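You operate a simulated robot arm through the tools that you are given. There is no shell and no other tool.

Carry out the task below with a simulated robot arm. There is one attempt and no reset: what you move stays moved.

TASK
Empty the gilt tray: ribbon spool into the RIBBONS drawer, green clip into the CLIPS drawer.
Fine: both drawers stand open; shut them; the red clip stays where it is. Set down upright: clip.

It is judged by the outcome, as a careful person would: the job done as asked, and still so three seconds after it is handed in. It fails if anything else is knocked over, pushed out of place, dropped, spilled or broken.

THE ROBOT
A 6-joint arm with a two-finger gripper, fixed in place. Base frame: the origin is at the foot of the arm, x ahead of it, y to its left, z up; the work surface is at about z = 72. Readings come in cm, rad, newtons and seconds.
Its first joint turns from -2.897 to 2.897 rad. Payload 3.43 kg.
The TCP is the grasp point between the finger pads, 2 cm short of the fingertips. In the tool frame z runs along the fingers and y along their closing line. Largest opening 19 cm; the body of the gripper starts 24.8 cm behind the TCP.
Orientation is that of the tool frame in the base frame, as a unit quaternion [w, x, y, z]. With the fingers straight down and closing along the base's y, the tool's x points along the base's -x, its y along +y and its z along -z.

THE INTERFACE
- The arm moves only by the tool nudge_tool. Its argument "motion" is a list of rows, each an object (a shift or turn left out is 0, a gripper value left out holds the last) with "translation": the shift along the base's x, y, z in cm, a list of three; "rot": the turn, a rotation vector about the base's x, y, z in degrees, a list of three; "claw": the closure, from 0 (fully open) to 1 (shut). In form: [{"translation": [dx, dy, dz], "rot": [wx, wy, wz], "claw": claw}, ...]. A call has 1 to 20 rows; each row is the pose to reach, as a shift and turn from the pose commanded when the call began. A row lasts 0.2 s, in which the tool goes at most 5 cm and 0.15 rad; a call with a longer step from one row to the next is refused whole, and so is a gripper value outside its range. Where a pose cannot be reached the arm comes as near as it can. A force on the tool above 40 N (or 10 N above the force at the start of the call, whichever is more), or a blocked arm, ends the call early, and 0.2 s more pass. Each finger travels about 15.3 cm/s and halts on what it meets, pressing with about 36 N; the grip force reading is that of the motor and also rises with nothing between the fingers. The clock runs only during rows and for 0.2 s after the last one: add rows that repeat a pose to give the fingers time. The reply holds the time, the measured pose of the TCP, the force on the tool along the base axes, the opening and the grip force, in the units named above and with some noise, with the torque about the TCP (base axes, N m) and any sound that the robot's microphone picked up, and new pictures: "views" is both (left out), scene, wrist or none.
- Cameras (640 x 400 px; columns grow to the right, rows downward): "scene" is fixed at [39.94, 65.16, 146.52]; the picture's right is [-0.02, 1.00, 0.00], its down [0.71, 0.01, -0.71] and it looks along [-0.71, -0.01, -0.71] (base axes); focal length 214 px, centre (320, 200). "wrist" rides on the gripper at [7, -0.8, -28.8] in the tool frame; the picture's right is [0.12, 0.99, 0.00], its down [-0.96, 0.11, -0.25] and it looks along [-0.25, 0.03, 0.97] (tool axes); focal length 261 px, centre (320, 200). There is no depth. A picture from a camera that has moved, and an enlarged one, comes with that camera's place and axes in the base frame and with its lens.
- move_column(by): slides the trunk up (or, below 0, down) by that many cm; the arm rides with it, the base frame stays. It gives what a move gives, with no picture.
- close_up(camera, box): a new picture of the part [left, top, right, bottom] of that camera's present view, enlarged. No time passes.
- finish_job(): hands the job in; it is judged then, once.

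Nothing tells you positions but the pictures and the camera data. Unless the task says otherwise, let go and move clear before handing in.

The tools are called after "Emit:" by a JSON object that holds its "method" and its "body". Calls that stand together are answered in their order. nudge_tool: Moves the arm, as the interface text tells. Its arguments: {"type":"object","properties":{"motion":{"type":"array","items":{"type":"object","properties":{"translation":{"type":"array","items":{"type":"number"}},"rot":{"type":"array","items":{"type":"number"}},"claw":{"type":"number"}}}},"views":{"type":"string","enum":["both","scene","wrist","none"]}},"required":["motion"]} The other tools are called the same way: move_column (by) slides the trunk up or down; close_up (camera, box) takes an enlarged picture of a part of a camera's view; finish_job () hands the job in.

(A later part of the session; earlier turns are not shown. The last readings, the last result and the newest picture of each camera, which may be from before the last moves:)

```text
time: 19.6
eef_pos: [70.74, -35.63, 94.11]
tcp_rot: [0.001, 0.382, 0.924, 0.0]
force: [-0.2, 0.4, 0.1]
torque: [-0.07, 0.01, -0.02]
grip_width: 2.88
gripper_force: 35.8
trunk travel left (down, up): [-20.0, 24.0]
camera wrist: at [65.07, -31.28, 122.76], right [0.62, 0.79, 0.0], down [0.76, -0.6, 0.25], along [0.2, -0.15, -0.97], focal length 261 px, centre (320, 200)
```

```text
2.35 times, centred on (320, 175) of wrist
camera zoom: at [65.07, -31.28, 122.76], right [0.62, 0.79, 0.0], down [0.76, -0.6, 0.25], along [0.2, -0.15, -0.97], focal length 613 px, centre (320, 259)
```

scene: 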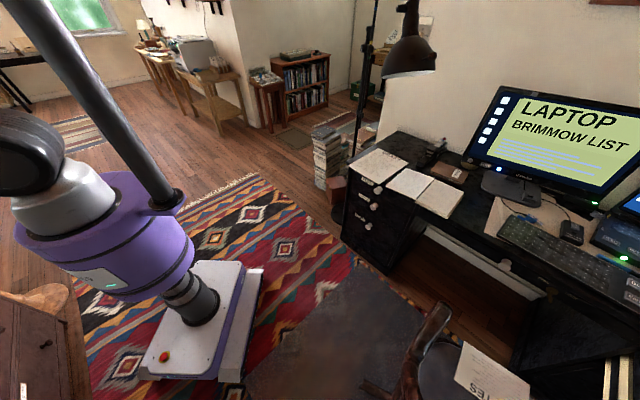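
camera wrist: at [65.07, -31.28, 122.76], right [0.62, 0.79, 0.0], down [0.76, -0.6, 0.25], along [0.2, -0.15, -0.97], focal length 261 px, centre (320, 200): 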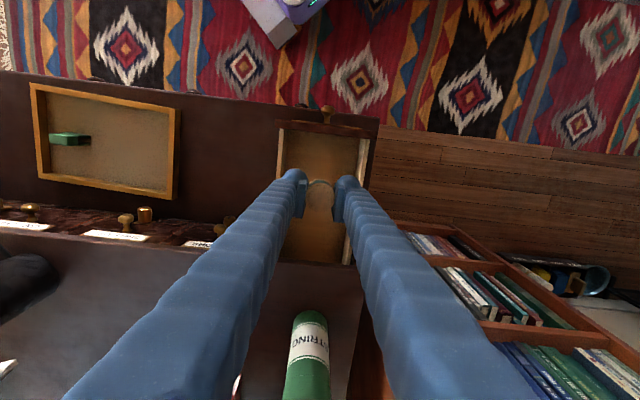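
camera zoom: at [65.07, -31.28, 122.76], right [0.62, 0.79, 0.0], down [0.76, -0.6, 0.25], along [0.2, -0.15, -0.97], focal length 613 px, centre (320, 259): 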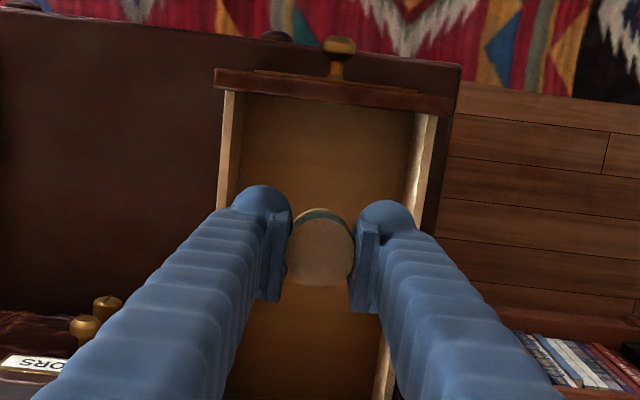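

The spool is centred over the RIBBONS drawer, with the TCP at about u = 75, v = 24.8 in desk axes. I'll lower it toward the floor in stages and watch the force.

Emit:
{"method": "nudge_tool", "body": {"motion": [{"translation": [-0.3, -0.1, -4], "claw": 0.95}, {"translation": [-0.3, -0.1, -8]}, {"translation": [-0.3, -0.1, -11]}, {"translation": [-0.3, -0.1, -13.5]}, {"translation": [-0.3, -0.1, -14.3]}, {"translation": [-0.3, -0.1, -14.3]}], "views": "wrist"}}

Emit:
{"method": "close_up", "body": {"camera": "wrist", "box": [220, 90, 420, 240]}}

```text
time: 21.0
eef_pos: [70.08, -36.01, 79.69]
tcp_rot: [0.002, 0.382, 0.924, 0.0]
force: [0.4, 0.4, 0.1]
torque: [-0.02, -0.03, 0.02]
grip_width: 2.91
gripper_force: 36.2
trunk travel left (down, up): [-20.0, 24.0]
camera wrist: at [64.4, -31.56, 108.37], right [0.62, 0.79, 0.0], down [0.76, -0.6, 0.25], along [0.2, -0.15, -0.97], focal length 261 px, centre (320, 200)
```

wrist: 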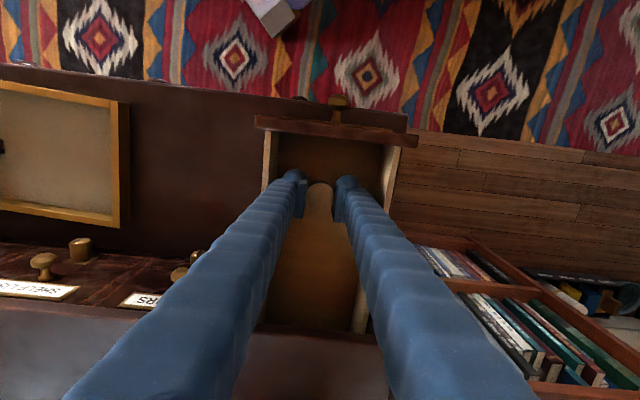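

```text
2.67 times, centred on (320, 165) of wrist
camera zoom: at [64.4, -31.56, 108.37], right [0.62, 0.79, 0.0], down [0.76, -0.6, 0.25], along [0.2, -0.15, -0.97], focal length 695 px, centre (320, 293)
```

zoom: 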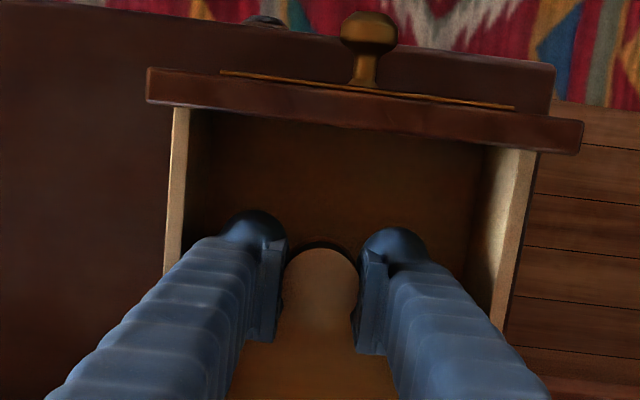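

There's no contact yet, so I'll continue down in fine steps.

Emit:
{"method": "nudge_tool", "body": {"motion": [{"translation": [0, 0, -0.4], "claw": 0.95}, {"translation": [0, 0, -0.8]}, {"translation": [0, 0, -1.1]}, {"translation": [0, 0, -1.4]}], "views": "none"}}

```text
time: 22.0
eef_pos: [69.98, -35.69, 78.33]
tcp_rot: [0.002, 0.383, 0.924, 0.001]
force: [0.0, -0.2, 0.4]
torque: [0.01, 0.0, 0.01]
grip_width: 2.87
gripper_force: 36.1
trunk travel left (down, up): [-20.0, 24.0]
```

Emit:
{"method": "nudge_tool", "body": {"motion": [{"translation": [0, 0, -0.3], "claw": 0.95}, {"translation": [0, 0, -0.5]}], "views": "none"}}

```text
time: 22.6
eef_pos: [69.97, -35.73, 77.87]
tcp_rot: [0.001, 0.383, 0.924, 0.0]
force: [0.7, 0.0, -0.1]
torque: [0.0, 0.0, 0.02]
grip_width: 2.91
gripper_force: 35.7
trunk travel left (down, up): [-20.0, 24.0]
```

Emit:
{"method": "nudge_tool", "body": {"motion": [{"translation": [0, 0, -0.2], "claw": 0.95}, {"translation": [0, 0, -0.4]}], "views": "none"}}

Emit:
{"method": "close_up", "body": {"camera": "wrist", "box": [220, 90, 420, 240]}}

```text
time: 23.2
eef_pos: [69.97, -35.82, 77.48]
tcp_rot: [0.002, 0.382, 0.924, 0.001]
force: [0.1, 0.2, -0.6]
torque: [-0.02, 0.0, -0.01]
grip_width: 2.89
gripper_force: 36.1
trunk travel left (down, up): [-20.0, 24.0]
```

```text
2.67 times, centred on (320, 165) of wrist
camera zoom: at [64.35, -31.41, 106.12], right [0.62, 0.79, 0.0], down [0.76, -0.6, 0.25], along [0.2, -0.15, -0.97], focal length 695 px, centre (320, 293)
```

zoom: 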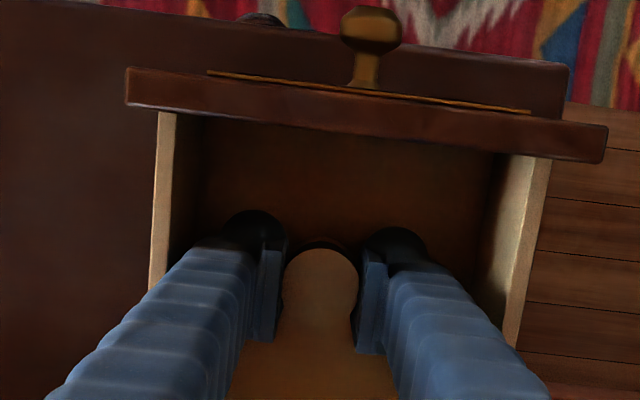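

Emit:
{"method": "nudge_tool", "body": {"motion": [{"translation": [0, 0, -0.2], "claw": 0.95}, {"translation": [0, 0, -0.4]}], "views": "none"}}

```text
time: 23.8
eef_pos: [70.04, -35.79, 77.05]
tcp_rot: [0.001, 0.383, 0.924, 0.001]
force: [-0.4, -0.5, -0.2]
torque: [0.01, -0.02, 0.02]
grip_width: 2.87
gripper_force: 36.1
trunk travel left (down, up): [-20.0, 24.0]
```

Emit:
{"method": "nudge_tool", "body": {"motion": [{"translation": [0, 0, -0.2], "claw": 0.95}, {"translation": [0, 0, -0.4]}], "views": "none"}}

```text
time: 24.4
eef_pos: [70.18, -35.87, 76.98]
tcp_rot: [0.004, 0.382, 0.924, -0.001]
force: [-1.3, 0.1, 30.6]
torque: [0.07, 0.05, 0.11]
grip_width: 2.92
gripper_force: 36.4
trunk travel left (down, up): [-20.0, 24.0]
```

The spool touched the drawer floor at TCP z ≈ 77.0. I'll ease the pressure off and open the fingers slightly.

Emit:
{"method": "nudge_tool", "body": {"motion": [{"translation": [0, 0, 0.3], "claw": 0.95}, {"translation": [0, 0, 0.3], "claw": 0.84}, {"translation": [0, 0, 0.3], "claw": 0.8}, {"translation": [0, 0, 0.3], "claw": 0.76}, {"translation": [0, 0, 0.3], "claw": 0.72}, {"translation": [0, 0, 0.3], "claw": 0.72}], "views": "none"}}

Emit:
{"method": "close_up", "body": {"camera": "wrist", "box": [220, 90, 420, 240]}}

```text
time: 25.8
eef_pos: [70.0, -35.79, 76.84]
tcp_rot: [0.001, 0.383, 0.924, 0.0]
force: [-0.9, -0.2, 0.0]
torque: [0.01, -0.02, -0.03]
grip_width: 5.28
gripper_force: 0.0
trunk travel left (down, up): [-20.0, 24.0]
```

```text
2.67 times, centred on (320, 165) of wrist
camera zoom: at [64.42, -31.47, 105.59], right [0.62, 0.79, 0.0], down [0.76, -0.6, 0.25], along [0.2, -0.15, -0.97], focal length 695 px, centre (320, 293)
```

zoom: 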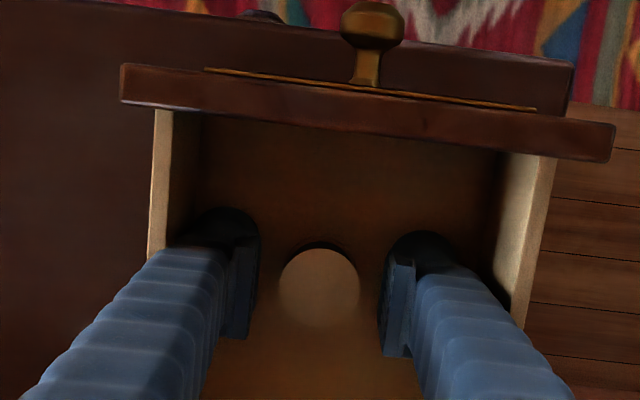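

The spool is standing free in the RIBBONS drawer. I'll raise straight up and clear.

Emit:
{"method": "nudge_tool", "body": {"motion": [{"translation": [0, 0, 1.5], "claw": 0.72}, {"translation": [0, 0, 5]}, {"translation": [0, 0, 9.5]}, {"translation": [0, 0, 14]}, {"translation": [0, 0, 17]}], "views": "wrist"}}

Emit:
{"method": "close_up", "body": {"camera": "wrist", "box": [250, 90, 410, 290]}}

```text
time: 27.0
eef_pos: [70.21, -35.9, 94.29]
tcp_rot: [0.001, 0.382, 0.924, 0.001]
force: [-1.0, 0.2, 0.6]
torque: [-0.02, -0.01, 0.03]
grip_width: 5.33
gripper_force: 0.1
trunk travel left (down, up): [-20.0, 24.0]
camera wrist: at [64.59, -31.51, 122.9], right [0.62, 0.79, 0.0], down [0.76, -0.6, 0.25], along [0.2, -0.15, -0.97], focal length 261 px, centre (320, 200)
```

wrist: 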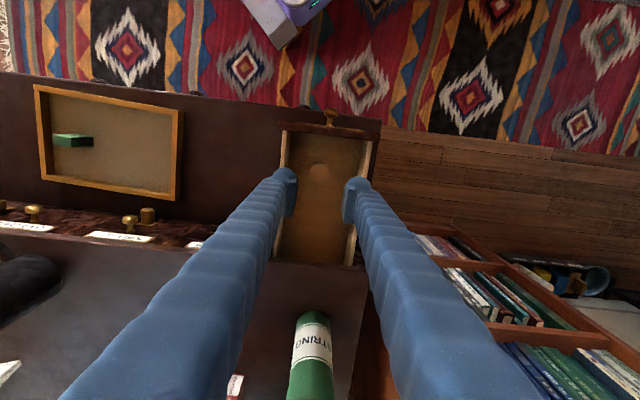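

```text
2.00 times, centred on (330, 190) of wrist
camera zoom: at [64.59, -31.51, 122.9], right [0.62, 0.79, 0.0], down [0.76, -0.6, 0.25], along [0.2, -0.15, -0.97], focal length 521 px, centre (300, 220)
```

zoom: 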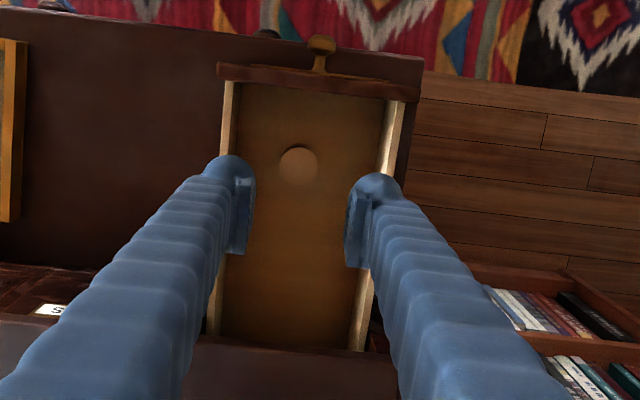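

The spool is in place. Next I'll close the fingers, come around in front of the RIBBONS knob, and push the drawer in slowly.

Emit:
{"method": "nudge_tool", "body": {"motion": [{"translation": [-3.1, 3.3, 0], "claw": 0.85}, {"translation": [-6.2, 6.6, 0], "claw": 1.0}, {"translation": [-9.3, 9.9, 0]}, {"translation": [-12.4, 13.1, 0]}, {"translation": [-12.4, 13.1, -4]}, {"translation": [-12.4, 13.1, -8]}, {"translation": [-12.4, 13.1, -11]}, {"translation": [-12.4, 13.1, -13.6]}, {"translation": [-12.4, 13.1, -13.6]}], "views": "wrist"}}

Emit:
{"method": "close_up", "body": {"camera": "wrist", "box": [240, 110, 440, 270]}}

```text
time: 29.0
eef_pos: [57.87, -22.76, 80.61]
tcp_rot: [0.001, 0.382, 0.924, 0.0]
force: [-0.9, -0.5, 0.1]
torque: [0.02, -0.02, 0.01]
grip_width: 0.02
gripper_force: 34.0
trunk travel left (down, up): [-20.0, 24.0]
camera wrist: at [52.12, -18.34, 109.3], right [0.62, 0.79, 0.0], down [0.76, -0.6, 0.25], along [0.2, -0.15, -0.97], focal length 261 px, centre (320, 200)
```

wrist: 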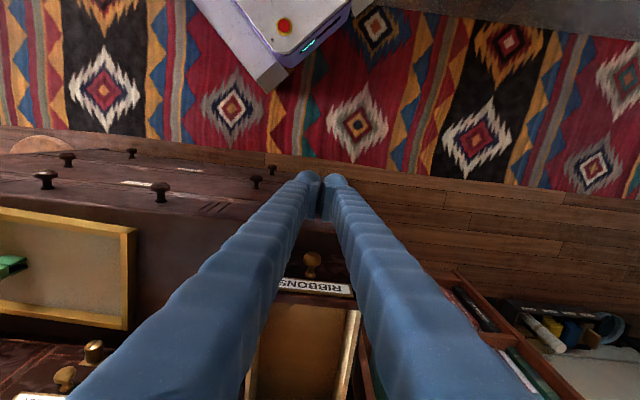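

```text
2.50 times, centred on (340, 190) of wrist
camera zoom: at [52.12, -18.34, 109.3], right [0.62, 0.79, 0.0], down [0.76, -0.6, 0.25], along [0.2, -0.15, -0.97], focal length 652 px, centre (270, 225)
```

zoom: 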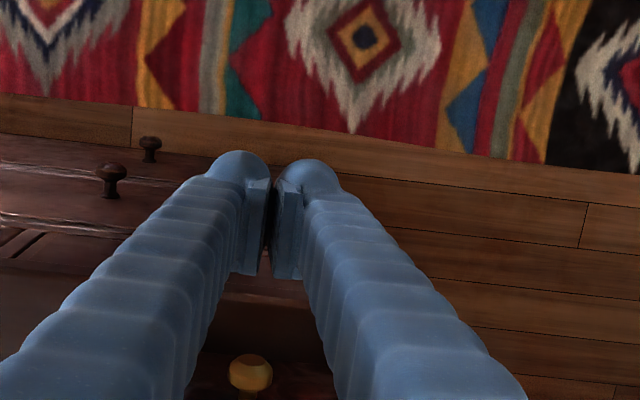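

The closed fingers line up with the RIBBONS knob, which is centred at about v = 24.6. I'll push slowly along the slide direction.

Emit:
{"method": "nudge_tool", "body": {"motion": [{"translation": [0.64, -0.92, 0], "claw": 1.0}, {"translation": [1.42, -1.7, 0]}, {"translation": [2.19, -2.47, 0]}, {"translation": [2.55, -2.83, 0]}, {"translation": [2.9, -3.18, 0]}, {"translation": [3.25, -3.53, 0]}, {"translation": [3.61, -3.89, 0]}, {"translation": [3.96, -4.24, 0]}, {"translation": [4.31, -4.59, 0]}, {"translation": [4.67, -4.95, 0]}, {"translation": [5.02, -5.3, 0]}, {"translation": [5.38, -5.66, 0]}, {"translation": [5.73, -6.01, 0]}, {"translation": [6.08, -6.36, 0]}, {"translation": [6.44, -6.72, 0]}, {"translation": [6.79, -7.07, 0]}, {"translation": [7.14, -7.42, 0]}, {"translation": [7.5, -7.78, 0]}, {"translation": [7.85, -8.13, 0]}, {"translation": [8.2, -8.48, 0]}], "views": "wrist"}}

Emit:
{"method": "close_up", "body": {"camera": "wrist", "box": [220, 120, 440, 300]}}

```text
time: 33.2
eef_pos: [65.75, -31.35, 80.46]
tcp_rot: [0.002, 0.382, 0.924, 0.001]
force: [0.4, 0.3, 0.3]
torque: [-0.03, -0.01, 0.03]
grip_width: 0.01
gripper_force: 34.2
trunk travel left (down, up): [-20.0, 24.0]
camera wrist: at [60.11, -26.99, 109.05], right [0.62, 0.79, 0.0], down [0.76, -0.6, 0.25], along [0.2, -0.15, -0.97], focal length 261 px, centre (320, 200)
```

wrist: 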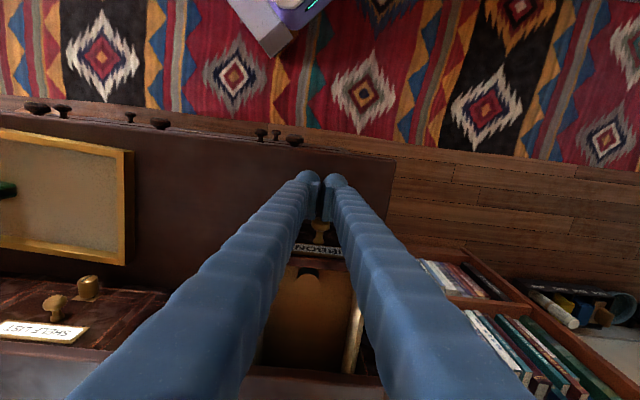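

```text
2.22 times, centred on (330, 210) of wrist
camera zoom: at [60.11, -26.99, 109.05], right [0.62, 0.79, 0.0], down [0.76, -0.6, 0.25], along [0.2, -0.15, -0.97], focal length 579 px, centre (298, 178)
```

zoom: 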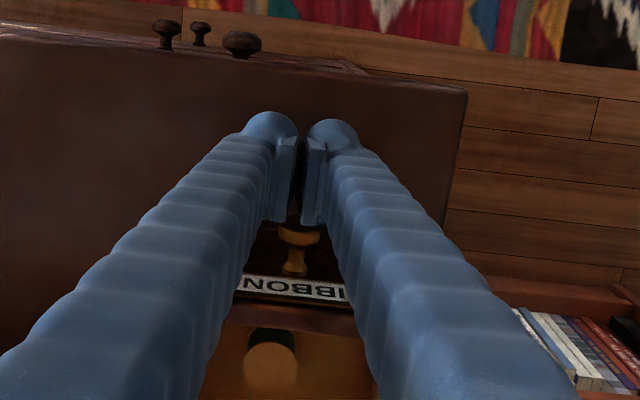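

The drawer is sliding smoothly with the knob, so I'll keep pushing at the same slow speed.

Emit:
{"method": "nudge_tool", "body": {"motion": [{"translation": [0.35, -0.35, 0], "claw": 1.0}, {"translation": [0.71, -0.71, 0]}, {"translation": [1.06, -1.06, 0]}, {"translation": [1.41, -1.41, 0]}, {"translation": [1.77, -1.77, 0]}, {"translation": [2.12, -2.12, 0]}, {"translation": [2.47, -2.47, 0]}, {"translation": [2.83, -2.83, 0]}, {"translation": [3.18, -3.18, 0]}, {"translation": [3.54, -3.54, 0]}, {"translation": [3.89, -3.89, 0]}, {"translation": [4.24, -4.24, 0]}, {"translation": [4.6, -4.6, 0]}, {"translation": [4.95, -4.95, 0]}, {"translation": [5.3, -5.3, 0]}, {"translation": [5.66, -5.66, 0]}, {"translation": [6.01, -6.01, 0]}, {"translation": [6.36, -6.36, 0]}, {"translation": [6.72, -6.72, 0]}, {"translation": [7.07, -7.07, 0]}], "views": "wrist"}}

Emit:
{"method": "close_up", "body": {"camera": "wrist", "box": [220, 120, 440, 300]}}

```text
time: 37.4
eef_pos: [72.88, -38.32, 80.21]
tcp_rot: [0.002, 0.382, 0.924, 0.001]
force: [0.3, -0.1, -0.6]
torque: [-0.02, 0.01, -0.02]
grip_width: 0.0
gripper_force: 33.9
trunk travel left (down, up): [-20.0, 24.0]
camera wrist: at [67.18, -33.87, 108.84], right [0.62, 0.79, 0.0], down [0.76, -0.6, 0.25], along [0.2, -0.15, -0.97], focal length 261 px, centre (320, 200)
```

wrist: 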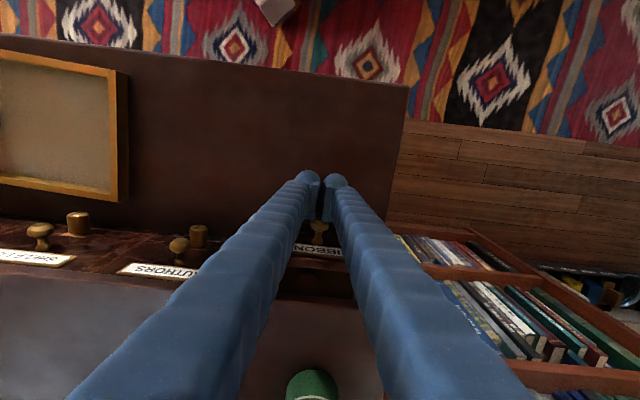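

```text
2.22 times, centred on (330, 210) of wrist
camera zoom: at [67.18, -33.87, 108.84], right [0.62, 0.79, 0.0], down [0.76, -0.6, 0.25], along [0.2, -0.15, -0.97], focal length 579 px, centre (298, 178)
```

zoom: 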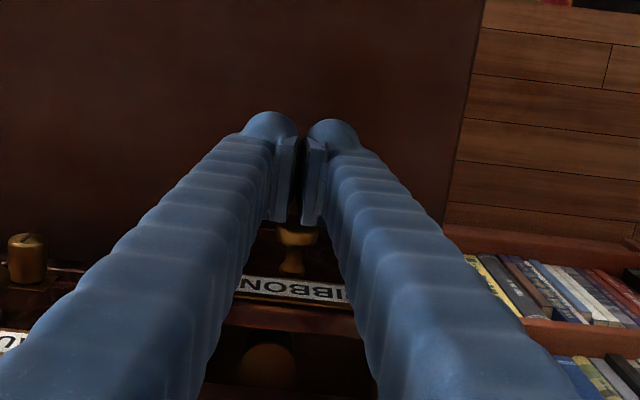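

Emit:
{"method": "nudge_tool", "body": {"motion": [{"translation": [0.35, -0.35, 0.1], "claw": 1.0}, {"translation": [0.71, -0.71, 0.2]}, {"translation": [1.06, -1.06, 0.2]}, {"translation": [1.41, -1.41, 0.2]}, {"translation": [1.77, -1.77, 0.2]}, {"translation": [2.05, -2.05, 0.2]}, {"translation": [2.33, -2.33, 0.2]}, {"translation": [2.6, -2.6, 0.2]}], "views": "wrist"}}

Emit:
{"method": "close_up", "body": {"camera": "wrist", "box": [140, 160, 380, 310]}}

```text
time: 39.2
eef_pos: [75.51, -40.94, 80.52]
tcp_rot: [0.002, 0.382, 0.924, 0.001]
force: [-0.1, -0.6, -0.4]
torque: [-0.03, -0.05, -0.01]
grip_width: 0.0
gripper_force: 34.2
trunk travel left (down, up): [-20.0, 24.0]
camera wrist: at [69.83, -36.51, 109.22], right [0.62, 0.79, 0.0], down [0.76, -0.6, 0.25], along [0.2, -0.15, -0.97], focal length 261 px, centre (320, 200)
```

wrist: 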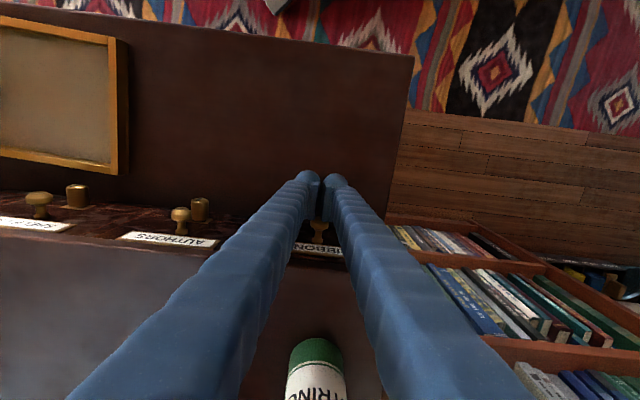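

```text
2.67 times, centred on (260, 235) of wrist
camera zoom: at [69.83, -36.51, 109.22], right [0.62, 0.79, 0.0], down [0.76, -0.6, 0.25], along [0.2, -0.15, -0.97], focal length 695 px, centre (480, 107)
```

zoom: 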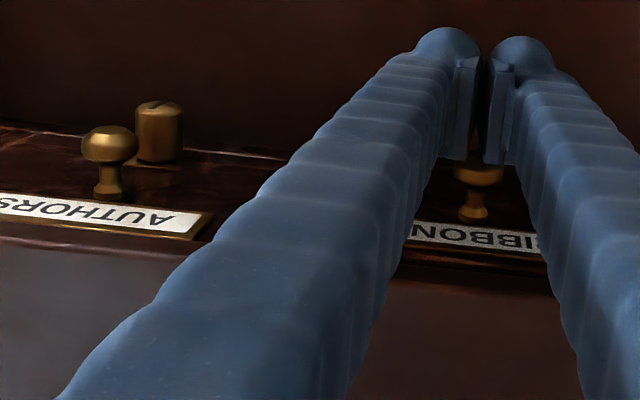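

RIBBONS is nearly flush with its neighbours, maybe 0.6 cm short. I'll push the last bit gently until it stops.

Emit:
{"method": "nudge_tool", "body": {"motion": [{"translation": [0.2, -0.2, 0], "claw": 1.0}, {"translation": [0.4, -0.4, 0]}, {"translation": [0.6, -0.6, 0]}, {"translation": [0.75, -0.75, 0]}, {"translation": [0.9, -0.9, 0]}, {"translation": [1.05, -1.05, 0]}], "views": "wrist"}}

Emit:
{"method": "close_up", "body": {"camera": "wrist", "box": [140, 160, 380, 310]}}

```text
time: 40.6
eef_pos: [76.16, -41.51, 80.54]
tcp_rot: [-0.002, 0.383, 0.924, 0.001]
force: [-23.4, 31.9, 8.9]
torque: [0.26, -0.11, 0.61]
grip_width: 0.0
gripper_force: 34.1
trunk travel left (down, up): [-20.0, 24.0]
camera wrist: at [70.59, -37.23, 109.25], right [0.62, 0.79, 0.0], down [0.76, -0.6, 0.24], along [0.19, -0.15, -0.97], focal length 261 px, centre (320, 200)
```

wrist: 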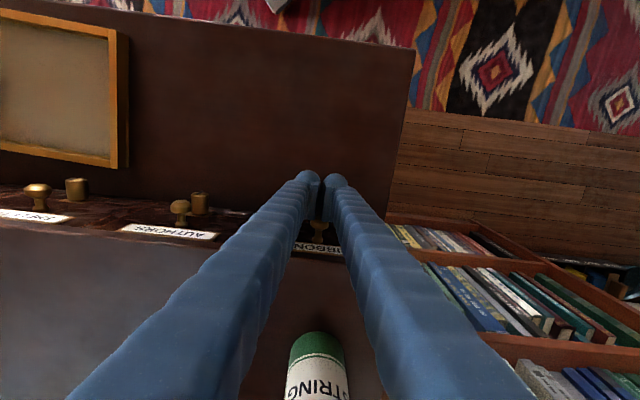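

```text
2.67 times, centred on (260, 235) of wrist
camera zoom: at [70.59, -37.23, 109.25], right [0.62, 0.79, 0.0], down [0.76, -0.6, 0.24], along [0.19, -0.15, -0.97], focal length 695 px, centre (480, 107)
```

zoom: 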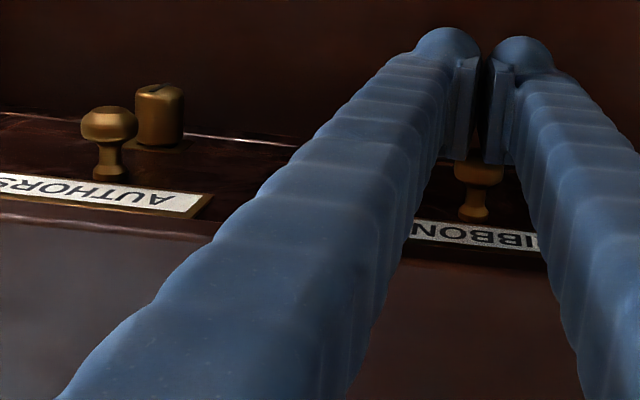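

The stop was reached with about 40 N along the slide, and RIBBONS now lines up with AUTHORS. I'll back straight off, rise, and check that it stays shut.

Emit:
{"method": "nudge_tool", "body": {"motion": [{"translation": [-0.7, 0.7, 0], "claw": 1.0}, {"translation": [-2.1, 2.1, 0]}, {"translation": [-4.5, 4.5, 0]}, {"translation": [-6.5, 6.5, 1]}, {"translation": [-8, 8, 5]}, {"translation": [-9, 9, 9.5]}, {"translation": [-9, 9, 14]}, {"translation": [-9, 9, 17]}], "views": "wrist"}}

Emit:
{"method": "close_up", "body": {"camera": "wrist", "box": [100, 180, 420, 330]}}

```text
time: 42.4
eef_pos: [67.52, -32.99, 97.68]
tcp_rot: [0.002, 0.382, 0.924, 0.0]
force: [-0.4, -0.7, -0.1]
torque: [0.02, -0.06, 0.0]
grip_width: 0.03
gripper_force: 34.1
trunk travel left (down, up): [-20.0, 24.0]
camera wrist: at [61.87, -28.66, 126.27], right [0.62, 0.79, 0.0], down [0.76, -0.6, 0.25], along [0.2, -0.15, -0.97], focal length 261 px, centre (320, 200)
```

wrist: 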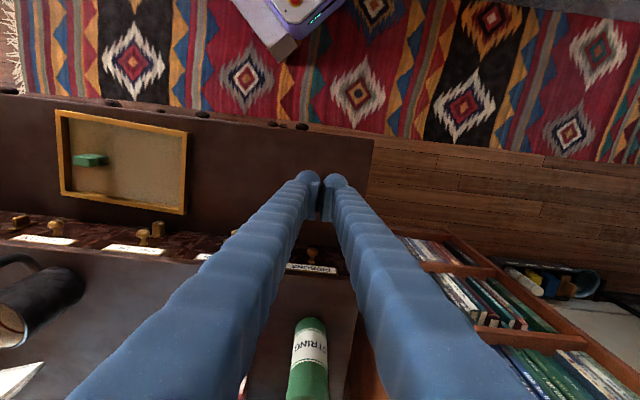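

```text
2.00 times, centred on (260, 255) of wrist
camera zoom: at [61.87, -28.66, 126.27], right [0.62, 0.79, 0.0], down [0.76, -0.6, 0.25], along [0.2, -0.15, -0.97], focal length 521 px, centre (440, 90)
```

zoom: 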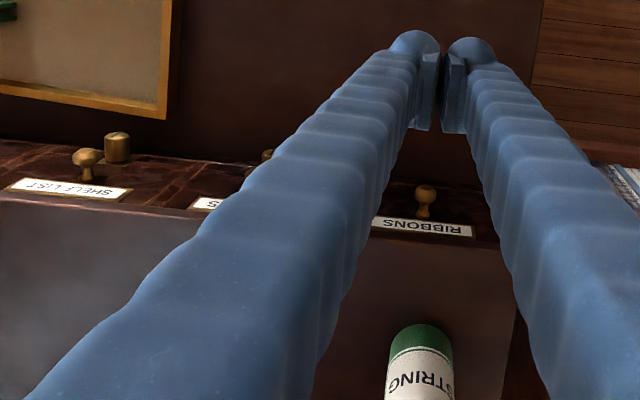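

RIBBONS is shut. I'll go back over the tray with the fingers opened about 7 cm to line up on the green clip.

Emit:
{"method": "nudge_tool", "body": {"motion": [{"translation": [-2.9, -3.4, 0], "claw": 1.0}, {"translation": [-5.8, -6.8, 0]}, {"translation": [-8.7, -10.2, 0]}, {"translation": [-11.6, -13.6, 0]}, {"translation": [-14.5, -17.1, 0]}, {"translation": [-17.4, -20.5, 0]}, {"translation": [-20.3, -23.9, 0]}, {"translation": [-23.2, -27.3, 0], "claw": 0.8}, {"translation": [-26.2, -30.8, 0], "claw": 0.63}, {"translation": [-29.1, -34.2, 0], "claw": 0.63}, {"translation": [-29.1, -34.2, -3], "claw": 0.63}, {"translation": [-29.1, -34.2, -5.5], "claw": 0.63}], "views": "wrist"}}

Emit:
{"method": "close_up", "body": {"camera": "wrist", "box": [300, 155, 340, 187]}}

Emit:
{"method": "close_up", "body": {"camera": "wrist", "box": [220, 100, 420, 240]}}

```text
time: 45.0
eef_pos: [38.44, -67.02, 92.31]
tcp_rot: [0.002, 0.382, 0.924, 0.0]
force: [0.5, -0.5, 0.8]
torque: [-0.01, 0.01, -0.02]
grip_width: 7.03
gripper_force: 0.0
trunk travel left (down, up): [-20.0, 24.0]
camera wrist: at [32.79, -62.67, 120.9], right [0.62, 0.79, 0.0], down [0.76, -0.6, 0.25], along [0.2, -0.15, -0.97], focal length 261 px, centre (320, 200)
```

wrist: 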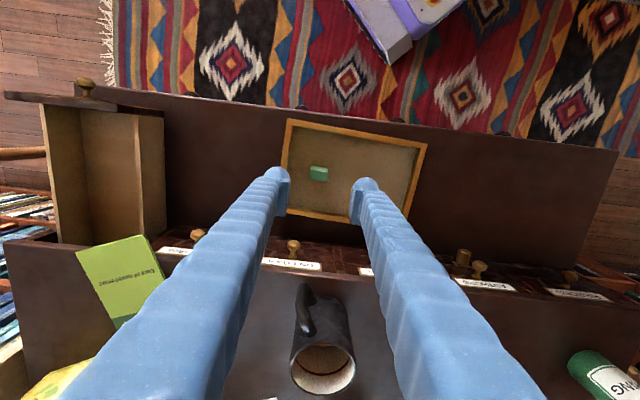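

```text
12.50 times, centred on (320, 171) of wrist
camera zoom: at [32.79, -62.67, 120.9], right [0.62, 0.79, 0.0], down [0.76, -0.6, 0.25], along [0.2, -0.15, -0.97], focal length 3258 px, centre (320, 562)
```

zoom: 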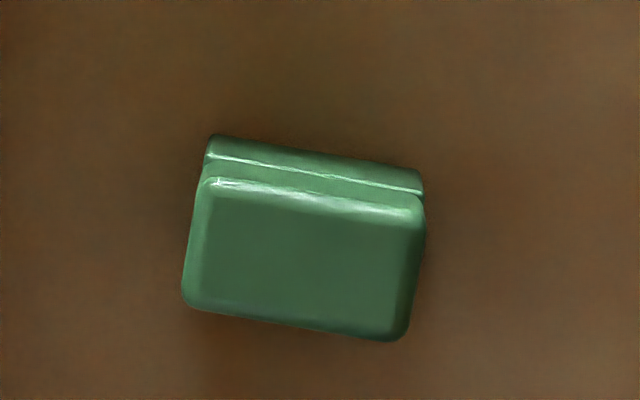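

```text
2.86 times, centred on (320, 170) of wrist
camera zoom: at [32.79, -62.67, 120.9], right [0.62, 0.79, 0.0], down [0.76, -0.6, 0.25], along [0.2, -0.15, -0.97], focal length 745 px, centre (320, 286)
```

zoom: 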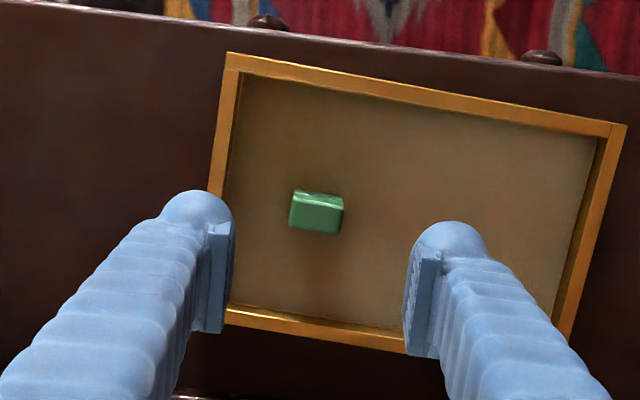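

The clip's top is centred near (38.2, -67.2), aligned to within 2° of the gripper. I'll narrow to about 4.9 cm and descend partway to check clearance.

Emit:
{"method": "nudge_tool", "body": {"motion": [{"translation": [-0.22, -0.2, -4], "claw": 0.745}, {"translation": [-0.22, -0.2, -8]}, {"translation": [-0.22, -0.2, -11]}, {"translation": [-0.22, -0.2, -12.3]}, {"translation": [-0.22, -0.2, -12.3]}], "views": "wrist"}}

Emit:
{"method": "close_up", "body": {"camera": "wrist", "box": [250, 130, 390, 230]}}

```text
time: 46.2
eef_pos: [38.25, -67.33, 79.69]
tcp_rot: [0.0, 0.383, 0.924, 0.001]
force: [-0.2, -0.9, 0.3]
torque: [0.02, 0.02, 0.0]
grip_width: 4.85
gripper_force: 0.1
trunk travel left (down, up): [-20.0, 24.0]
camera wrist: at [32.56, -62.88, 108.47], right [0.62, 0.79, 0.0], down [0.76, -0.6, 0.25], along [0.2, -0.15, -0.97], focal length 261 px, centre (320, 200)
```

wrist: 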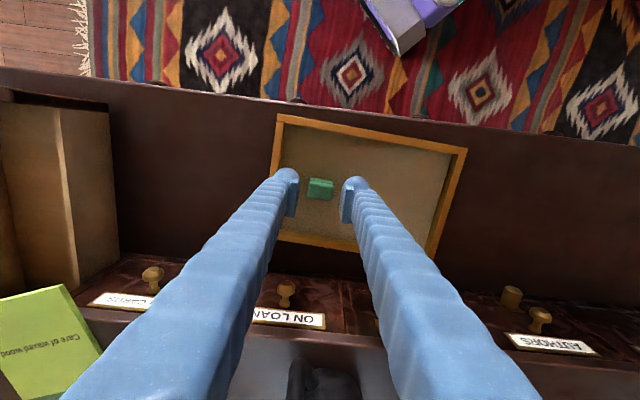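

```text
4.00 times, centred on (320, 180) of wrist
camera zoom: at [32.56, -62.88, 108.47], right [0.62, 0.79, 0.0], down [0.76, -0.6, 0.25], along [0.2, -0.15, -0.97], focal length 1043 px, centre (320, 280)
```

zoom: 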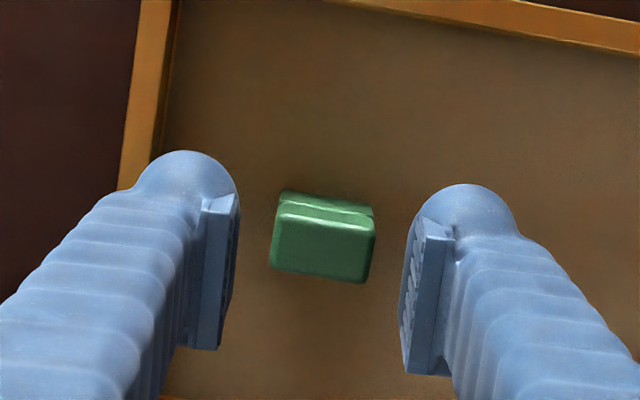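

The clip is centred between the pads and clear of the tray walls. I'll lower to grasp height and close.

Emit:
{"method": "nudge_tool", "body": {"motion": [{"translation": [0, 0, -1], "claw": 0.745}, {"translation": [0, 0, -2]}, {"translation": [0, 0, -3]}, {"translation": [0, 0, -3.8]}, {"translation": [0, 0, -4.3]}, {"translation": [0, 0, -4.3]}, {"translation": [0, 0, -4.3], "claw": 0.8}, {"translation": [0, 0, -4.3], "claw": 0.85}, {"translation": [0, 0, -4.3], "claw": 0.92}, {"translation": [0, 0, -4.3], "claw": 0.92}], "views": "wrist"}}

Emit:
{"method": "close_up", "body": {"camera": "wrist", "box": [250, 130, 390, 230]}}

```text
time: 48.4
eef_pos: [38.25, -67.33, 75.5]
tcp_rot: [0.001, 0.383, 0.924, 0.001]
force: [-0.1, 0.5, 0.9]
torque: [-0.03, 0.03, -0.04]
grip_width: 3.03
gripper_force: 36.2
trunk travel left (down, up): [-20.0, 24.0]
camera wrist: at [32.55, -62.96, 104.05], right [0.62, 0.79, 0.0], down [0.76, -0.6, 0.25], along [0.2, -0.15, -0.97], focal length 261 px, centre (320, 200)
```

wrist: 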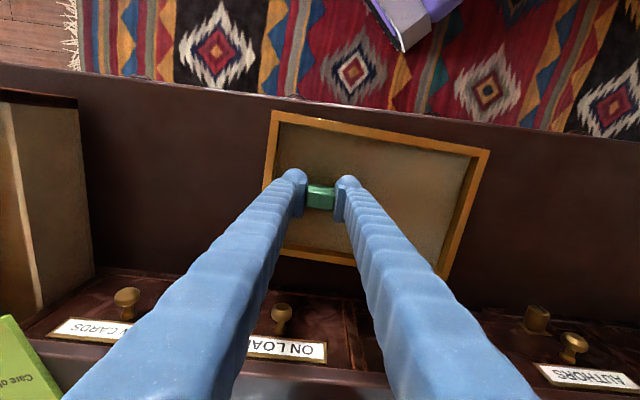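

```text
4.00 times, centred on (320, 180) of wrist
camera zoom: at [32.55, -62.96, 104.05], right [0.62, 0.79, 0.0], down [0.76, -0.6, 0.25], along [0.2, -0.15, -0.97], focal length 1043 px, centre (320, 280)
```

zoom: 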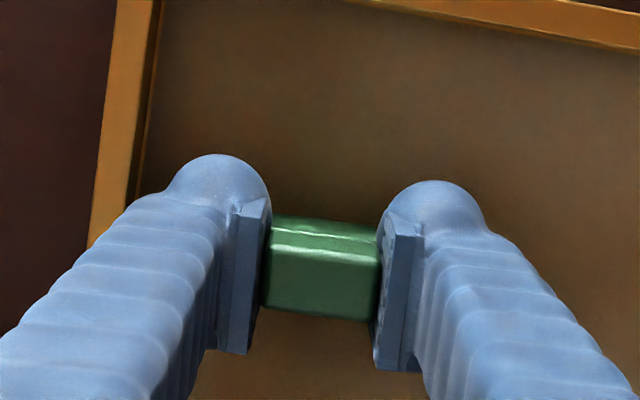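

The clip is gripped at 3.03 cm with 36 N. I'll lift it straight up and confirm it stays vertical in the grip.

Emit:
{"method": "nudge_tool", "body": {"motion": [{"translation": [0, 0, 0.8], "claw": 0.92}, {"translation": [0, 0, 3]}, {"translation": [0, 0, 6.5]}, {"translation": [0, 0, 10]}, {"translation": [0, 0, 14]}, {"translation": [0, 0, 18]}, {"translation": [0, 0, 21]}], "views": "wrist"}}

Emit:
{"method": "close_up", "body": {"camera": "wrist", "box": [250, 130, 390, 230]}}

```text
time: 50.0
eef_pos: [38.24, -67.43, 96.5]
tcp_rot: [0.002, 0.383, 0.924, 0.0]
force: [-0.1, 0.7, 0.5]
torque: [-0.03, -0.01, 0.01]
grip_width: 3.01
gripper_force: 36.2
trunk travel left (down, up): [-20.0, 24.0]
camera wrist: at [32.54, -63.1, 125.21], right [0.62, 0.79, 0.0], down [0.76, -0.6, 0.25], along [0.2, -0.15, -0.97], focal length 261 px, centre (320, 200)
```

wrist: 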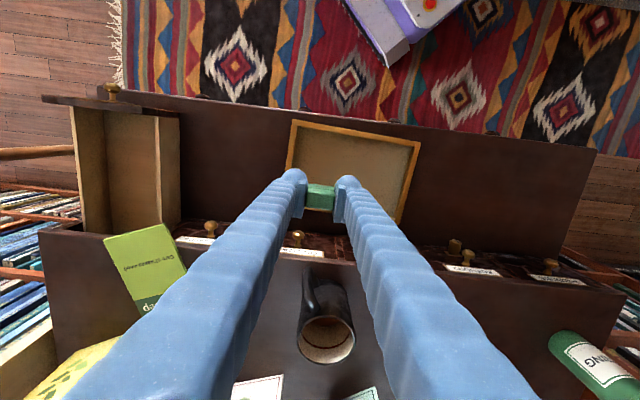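

```text
4.00 times, centred on (320, 180) of wrist
camera zoom: at [32.54, -63.1, 125.21], right [0.62, 0.79, 0.0], down [0.76, -0.6, 0.25], along [0.2, -0.15, -0.97], focal length 1043 px, centre (320, 280)
```

zoom: 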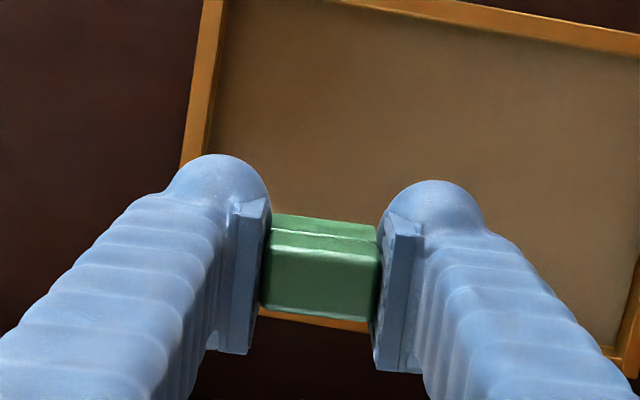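

The clip is held straight and the tray is now empty. I'll carry it over to the CLIPS drawer.

Emit:
{"method": "nudge_tool", "body": {"motion": [{"translation": [-2.8, -2.6, 0], "claw": 0.92}, {"translation": [-5.6, -5.2, 0]}, {"translation": [-8.5, -7.9, 0]}, {"translation": [-11.3, -10.5, 0]}, {"translation": [-14.1, -13.1, 0]}, {"translation": [-16.9, -15.8, 0]}, {"translation": [-19.8, -18.4, 0]}, {"translation": [-22.6, -21.1, 0]}, {"translation": [-25.4, -23.7, 0]}, {"translation": [-25.4, -23.7, 0]}], "views": "wrist"}}

Emit:
{"method": "close_up", "body": {"camera": "wrist", "box": [210, 100, 430, 270]}}

```text
time: 52.2
eef_pos: [12.82, -91.04, 96.45]
tcp_rot: [0.002, 0.382, 0.924, 0.0]
force: [-0.7, -0.2, -0.2]
torque: [0.06, -0.03, -0.02]
grip_width: 3.06
gripper_force: 35.7
trunk travel left (down, up): [-20.0, 24.0]
camera wrist: at [6.98, -86.66, 125.12], right [0.62, 0.79, 0.0], down [0.76, -0.6, 0.25], along [0.2, -0.15, -0.97], focal length 261 px, centre (320, 200)
```

wrist: 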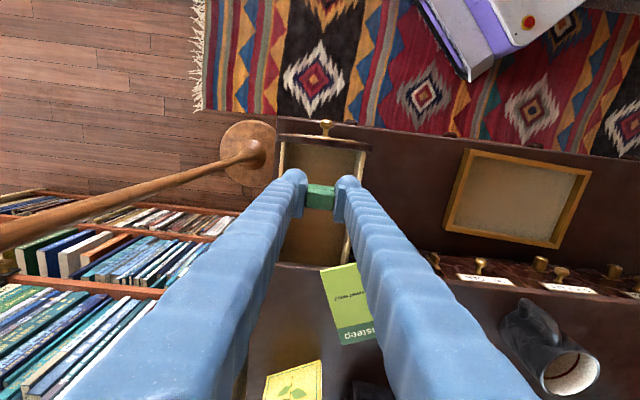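

```text
2.35 times, centred on (320, 185) of wrist
camera zoom: at [6.98, -86.66, 125.12], right [0.62, 0.79, 0.0], down [0.76, -0.6, 0.25], along [0.2, -0.15, -0.97], focal length 613 px, centre (320, 235)
```

zoom: 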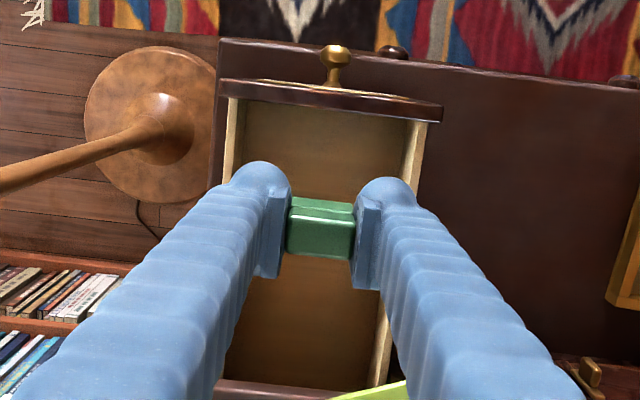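

The clip is centred over CLIPS (v ≈ -55.3, u ≈ 73.4). I'll lower toward the floor and expect contact near TCP z ≈ 77.6.

Emit:
{"method": "nudge_tool", "body": {"motion": [{"translation": [0, 0, -4], "claw": 0.92}, {"translation": [0, 0, -8]}, {"translation": [0, 0, -12]}, {"translation": [0, 0, -15]}, {"translation": [0, 0, -16.8]}, {"translation": [0, 0, -17.3]}, {"translation": [0, 0, -17.3]}], "views": "wrist"}}

Emit:
{"method": "close_up", "body": {"camera": "wrist", "box": [210, 100, 430, 270]}}

```text
time: 53.8
eef_pos: [12.72, -91.17, 79.15]
tcp_rot: [0.003, 0.383, 0.924, 0.001]
force: [-0.5, 0.4, -0.9]
torque: [0.01, 0.04, 0.0]
grip_width: 3.01
gripper_force: 35.9
trunk travel left (down, up): [-20.0, 24.0]
camera wrist: at [7.04, -86.77, 107.85], right [0.62, 0.79, 0.0], down [0.76, -0.6, 0.25], along [0.2, -0.15, -0.97], focal length 261 px, centre (320, 200)
```

wrist: 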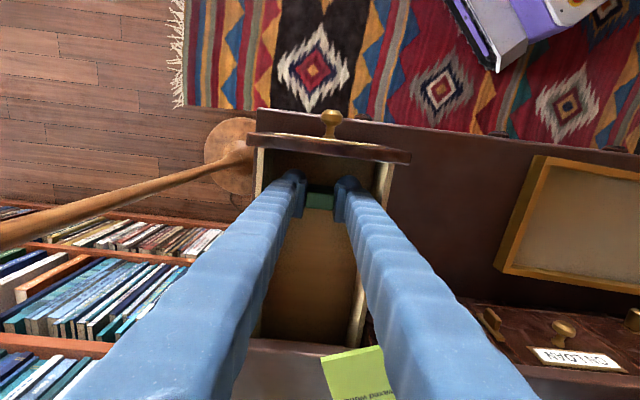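

```text
2.35 times, centred on (320, 185) of wrist
camera zoom: at [7.04, -86.77, 107.85], right [0.62, 0.79, 0.0], down [0.76, -0.6, 0.25], along [0.2, -0.15, -0.97], focal length 613 px, centre (320, 235)
```

zoom: 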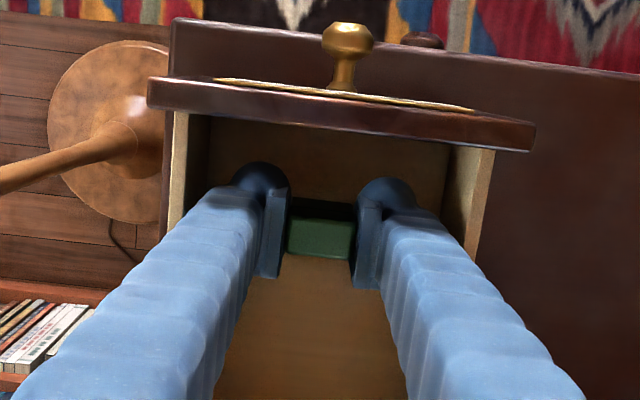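

Emit:
{"method": "nudge_tool", "body": {"motion": [{"translation": [0, 0, -0.3], "claw": 0.92}, {"translation": [0, 0, -0.6]}, {"translation": [0, 0, -0.9]}], "views": "none"}}

```text
time: 54.6
eef_pos: [12.78, -91.1, 78.32]
tcp_rot: [0.003, 0.383, 0.924, 0.0]
force: [0.4, 0.3, 0.1]
torque: [0.0, 0.0, 0.0]
grip_width: 3.03
gripper_force: 36.2
trunk travel left (down, up): [-20.0, 24.0]
```

Emit:
{"method": "nudge_tool", "body": {"motion": [{"translation": [0, 0, -0.2], "claw": 0.92}, {"translation": [0, 0, -0.4]}], "views": "none"}}

```text
time: 55.2
eef_pos: [12.82, -91.02, 77.91]
tcp_rot: [0.002, 0.383, 0.924, 0.0]
force: [0.1, 0.2, -0.4]
torque: [0.0, -0.01, 0.05]
grip_width: 3.04
gripper_force: 36.5
trunk travel left (down, up): [-20.0, 24.0]
```

Emit:
{"method": "nudge_tool", "body": {"motion": [{"translation": [0, 0, -0.12], "claw": 0.92}, {"translation": [0, 0, -0.25]}], "views": "none"}}

```text
time: 55.8
eef_pos: [12.84, -91.02, 77.72]
tcp_rot: [0.003, 0.383, 0.924, 0.0]
force: [0.6, -0.2, 0.1]
torque: [-0.03, 0.02, 0.0]
grip_width: 3.03
gripper_force: 35.5
trunk travel left (down, up): [-20.0, 24.0]
```

Emit:
{"method": "nudge_tool", "body": {"motion": [{"translation": [0, 0, -0.12], "claw": 0.92}, {"translation": [0, 0, -0.25]}], "views": "none"}}

```text
time: 56.4
eef_pos: [12.89, -90.95, 77.37]
tcp_rot: [0.003, 0.382, 0.924, 0.0]
force: [0.6, 0.1, -0.7]
torque: [0.01, 0.0, -0.03]
grip_width: 3.04
gripper_force: 36.0
trunk travel left (down, up): [-20.0, 24.0]
```

Emit:
{"method": "nudge_tool", "body": {"motion": [{"translation": [0, 0, -0.12], "claw": 0.92}, {"translation": [0, 0, -0.22]}], "views": "none"}}

```text
time: 57.0
eef_pos: [12.8, -91.01, 77.41]
tcp_rot: [0.003, 0.383, 0.924, 0.0]
force: [1.2, 1.6, 13.0]
torque: [0.09, -0.06, -0.04]
grip_width: 3.02
gripper_force: 36.0
trunk travel left (down, up): [-20.0, 24.0]
```

The clip has touched the floor with a light 13 N at TCP z ≈ 77.4. I'll ease off and open the fingers slowly.

Emit:
{"method": "nudge_tool", "body": {"motion": [{"translation": [0, 0, 0.08], "claw": 0.92}, {"translation": [0, 0, 0.08], "claw": 0.86}, {"translation": [0, 0, 0.08], "claw": 0.835}, {"translation": [0, 0, 0.08], "claw": 0.82}, {"translation": [0, 0, 0.08], "claw": 0.8}, {"translation": [0, 0, 0.08], "claw": 0.77}, {"translation": [0, 0, 0.08], "claw": 0.74}, {"translation": [0, 0, 0.08], "claw": 0.74}], "views": "wrist"}}

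Emit:
{"method": "close_up", "body": {"camera": "wrist", "box": [240, 120, 400, 240]}}

```text
time: 58.8
eef_pos: [12.91, -91.05, 77.2]
tcp_rot: [0.002, 0.382, 0.924, 0.001]
force: [0.2, 0.6, 0.4]
torque: [0.02, -0.01, 0.02]
grip_width: 4.96
gripper_force: 0.0
trunk travel left (down, up): [-20.0, 24.0]
camera wrist: at [7.12, -86.69, 105.88], right [0.62, 0.79, 0.0], down [0.76, -0.6, 0.25], along [0.2, -0.15, -0.97], focal length 261 px, centre (320, 200)
```

wrist: 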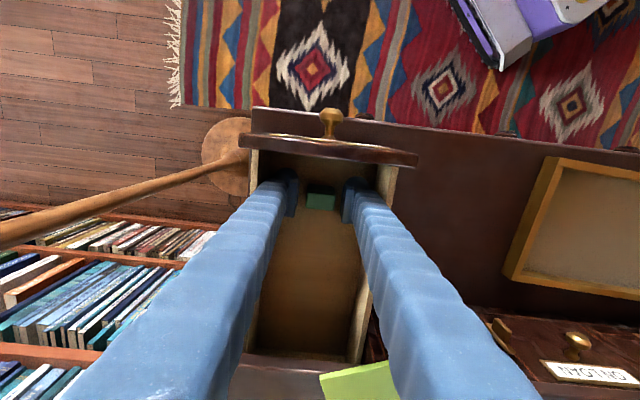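

```text
3.33 times, centred on (320, 180) of wrist
camera zoom: at [7.12, -86.69, 105.88], right [0.62, 0.79, 0.0], down [0.76, -0.6, 0.25], along [0.2, -0.15, -0.97], focal length 869 px, centre (320, 267)
```

zoom: 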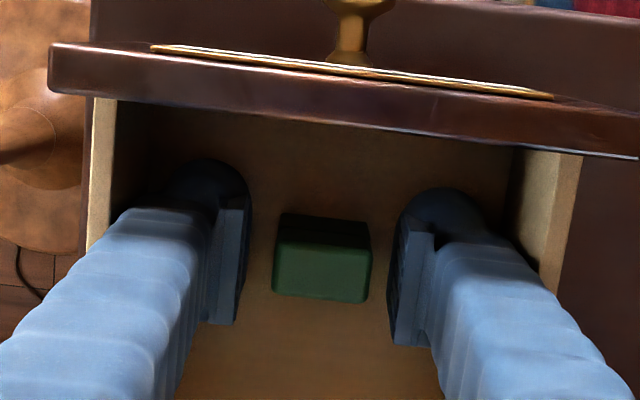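

The clip stands upright and free between the pads. I'll raise straight up out of the drawer.

Emit:
{"method": "nudge_tool", "body": {"motion": [{"translation": [0, 0, 0.8], "claw": 0.74}, {"translation": [0, 0, 2.2]}, {"translation": [0, 0, 4.5]}, {"translation": [0, 0, 8]}, {"translation": [0, 0, 12]}, {"translation": [0, 0, 16]}, {"translation": [0, 0, 19]}], "views": "wrist"}}

Emit:
{"method": "close_up", "body": {"camera": "wrist", "box": [250, 110, 410, 290]}}

Emit:
{"method": "close_up", "body": {"camera": "wrist", "box": [295, 150, 345, 190]}}

```text
time: 60.4
eef_pos: [12.87, -90.91, 96.58]
tcp_rot: [0.001, 0.383, 0.924, 0.0]
force: [0.9, -0.2, 0.2]
torque: [-0.03, 0.02, -0.01]
grip_width: 4.91
gripper_force: 0.1
trunk travel left (down, up): [-20.0, 24.0]
camera wrist: at [7.21, -86.58, 125.11], right [0.62, 0.79, 0.0], down [0.76, -0.6, 0.25], along [0.2, -0.15, -0.97], focal length 261 px, centre (320, 200)
```

wrist: 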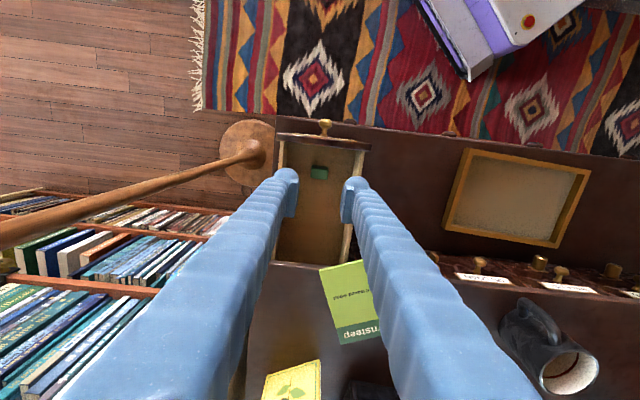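

```text
2.22 times, centred on (330, 200) of wrist
camera zoom: at [7.21, -86.58, 125.11], right [0.62, 0.79, 0.0], down [0.76, -0.6, 0.25], along [0.2, -0.15, -0.97], focal length 579 px, centre (298, 200)
```

zoom: 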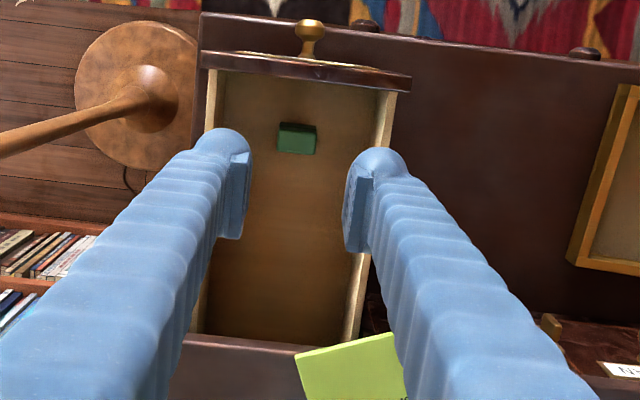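

```text
10.00 times, centred on (320, 170) of wrist
camera zoom: at [7.21, -86.58, 125.11], right [0.62, 0.79, 0.0], down [0.76, -0.6, 0.25], along [0.2, -0.15, -0.97], focal length 2606 px, centre (320, 500)
```

zoom: 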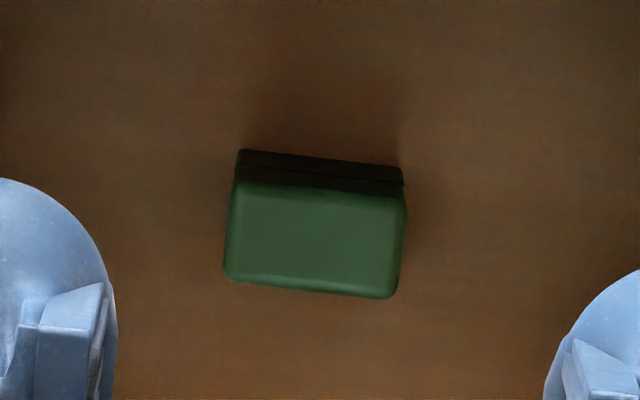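

The clip is upright in CLIPS, clear of the front panel. I'll close the fingers and move in front of the CLIPS knob, tilting about 15° outward because the closing end point is near the arm's reach limit.

Emit:
{"method": "nudge_tool", "body": {"motion": [{"translation": [-2.5, 2.5, 0], "claw": 0.85}, {"translation": [-5, 5, 0], "claw": 1.0}, {"translation": [-7.5, 7.5, 0]}, {"translation": [-10, 10, 0]}, {"translation": [-12.3, 12.3, 0]}, {"translation": [-12.3, 12.3, 0], "rot": [-5.3, -5.3, 0]}, {"translation": [-12.3, 12.3, 0], "rot": [-10.6, -10.6, 0]}, {"translation": [-12.3, 12.3, 0], "rot": [-10.6, -10.6, 0]}], "views": "wrist"}}

```text
time: 62.2
eef_pos: [0.45, -78.8, 96.26]
tcp_rot: [0.122, 0.378, 0.916, -0.05]
force: [0.7, -0.2, -0.2]
torque: [-0.04, -0.01, 0.02]
grip_width: 0.0
gripper_force: 33.9
trunk travel left (down, up): [-20.0, 24.0]
camera wrist: at [-10.4, -69.31, 122.0], right [0.62, 0.78, -0.03], down [0.69, -0.53, 0.49], along [0.37, -0.33, -0.87], focal length 261 px, centre (320, 200)
```

wrist: 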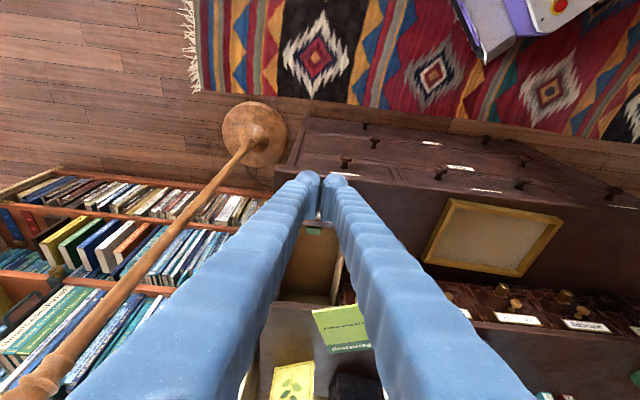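

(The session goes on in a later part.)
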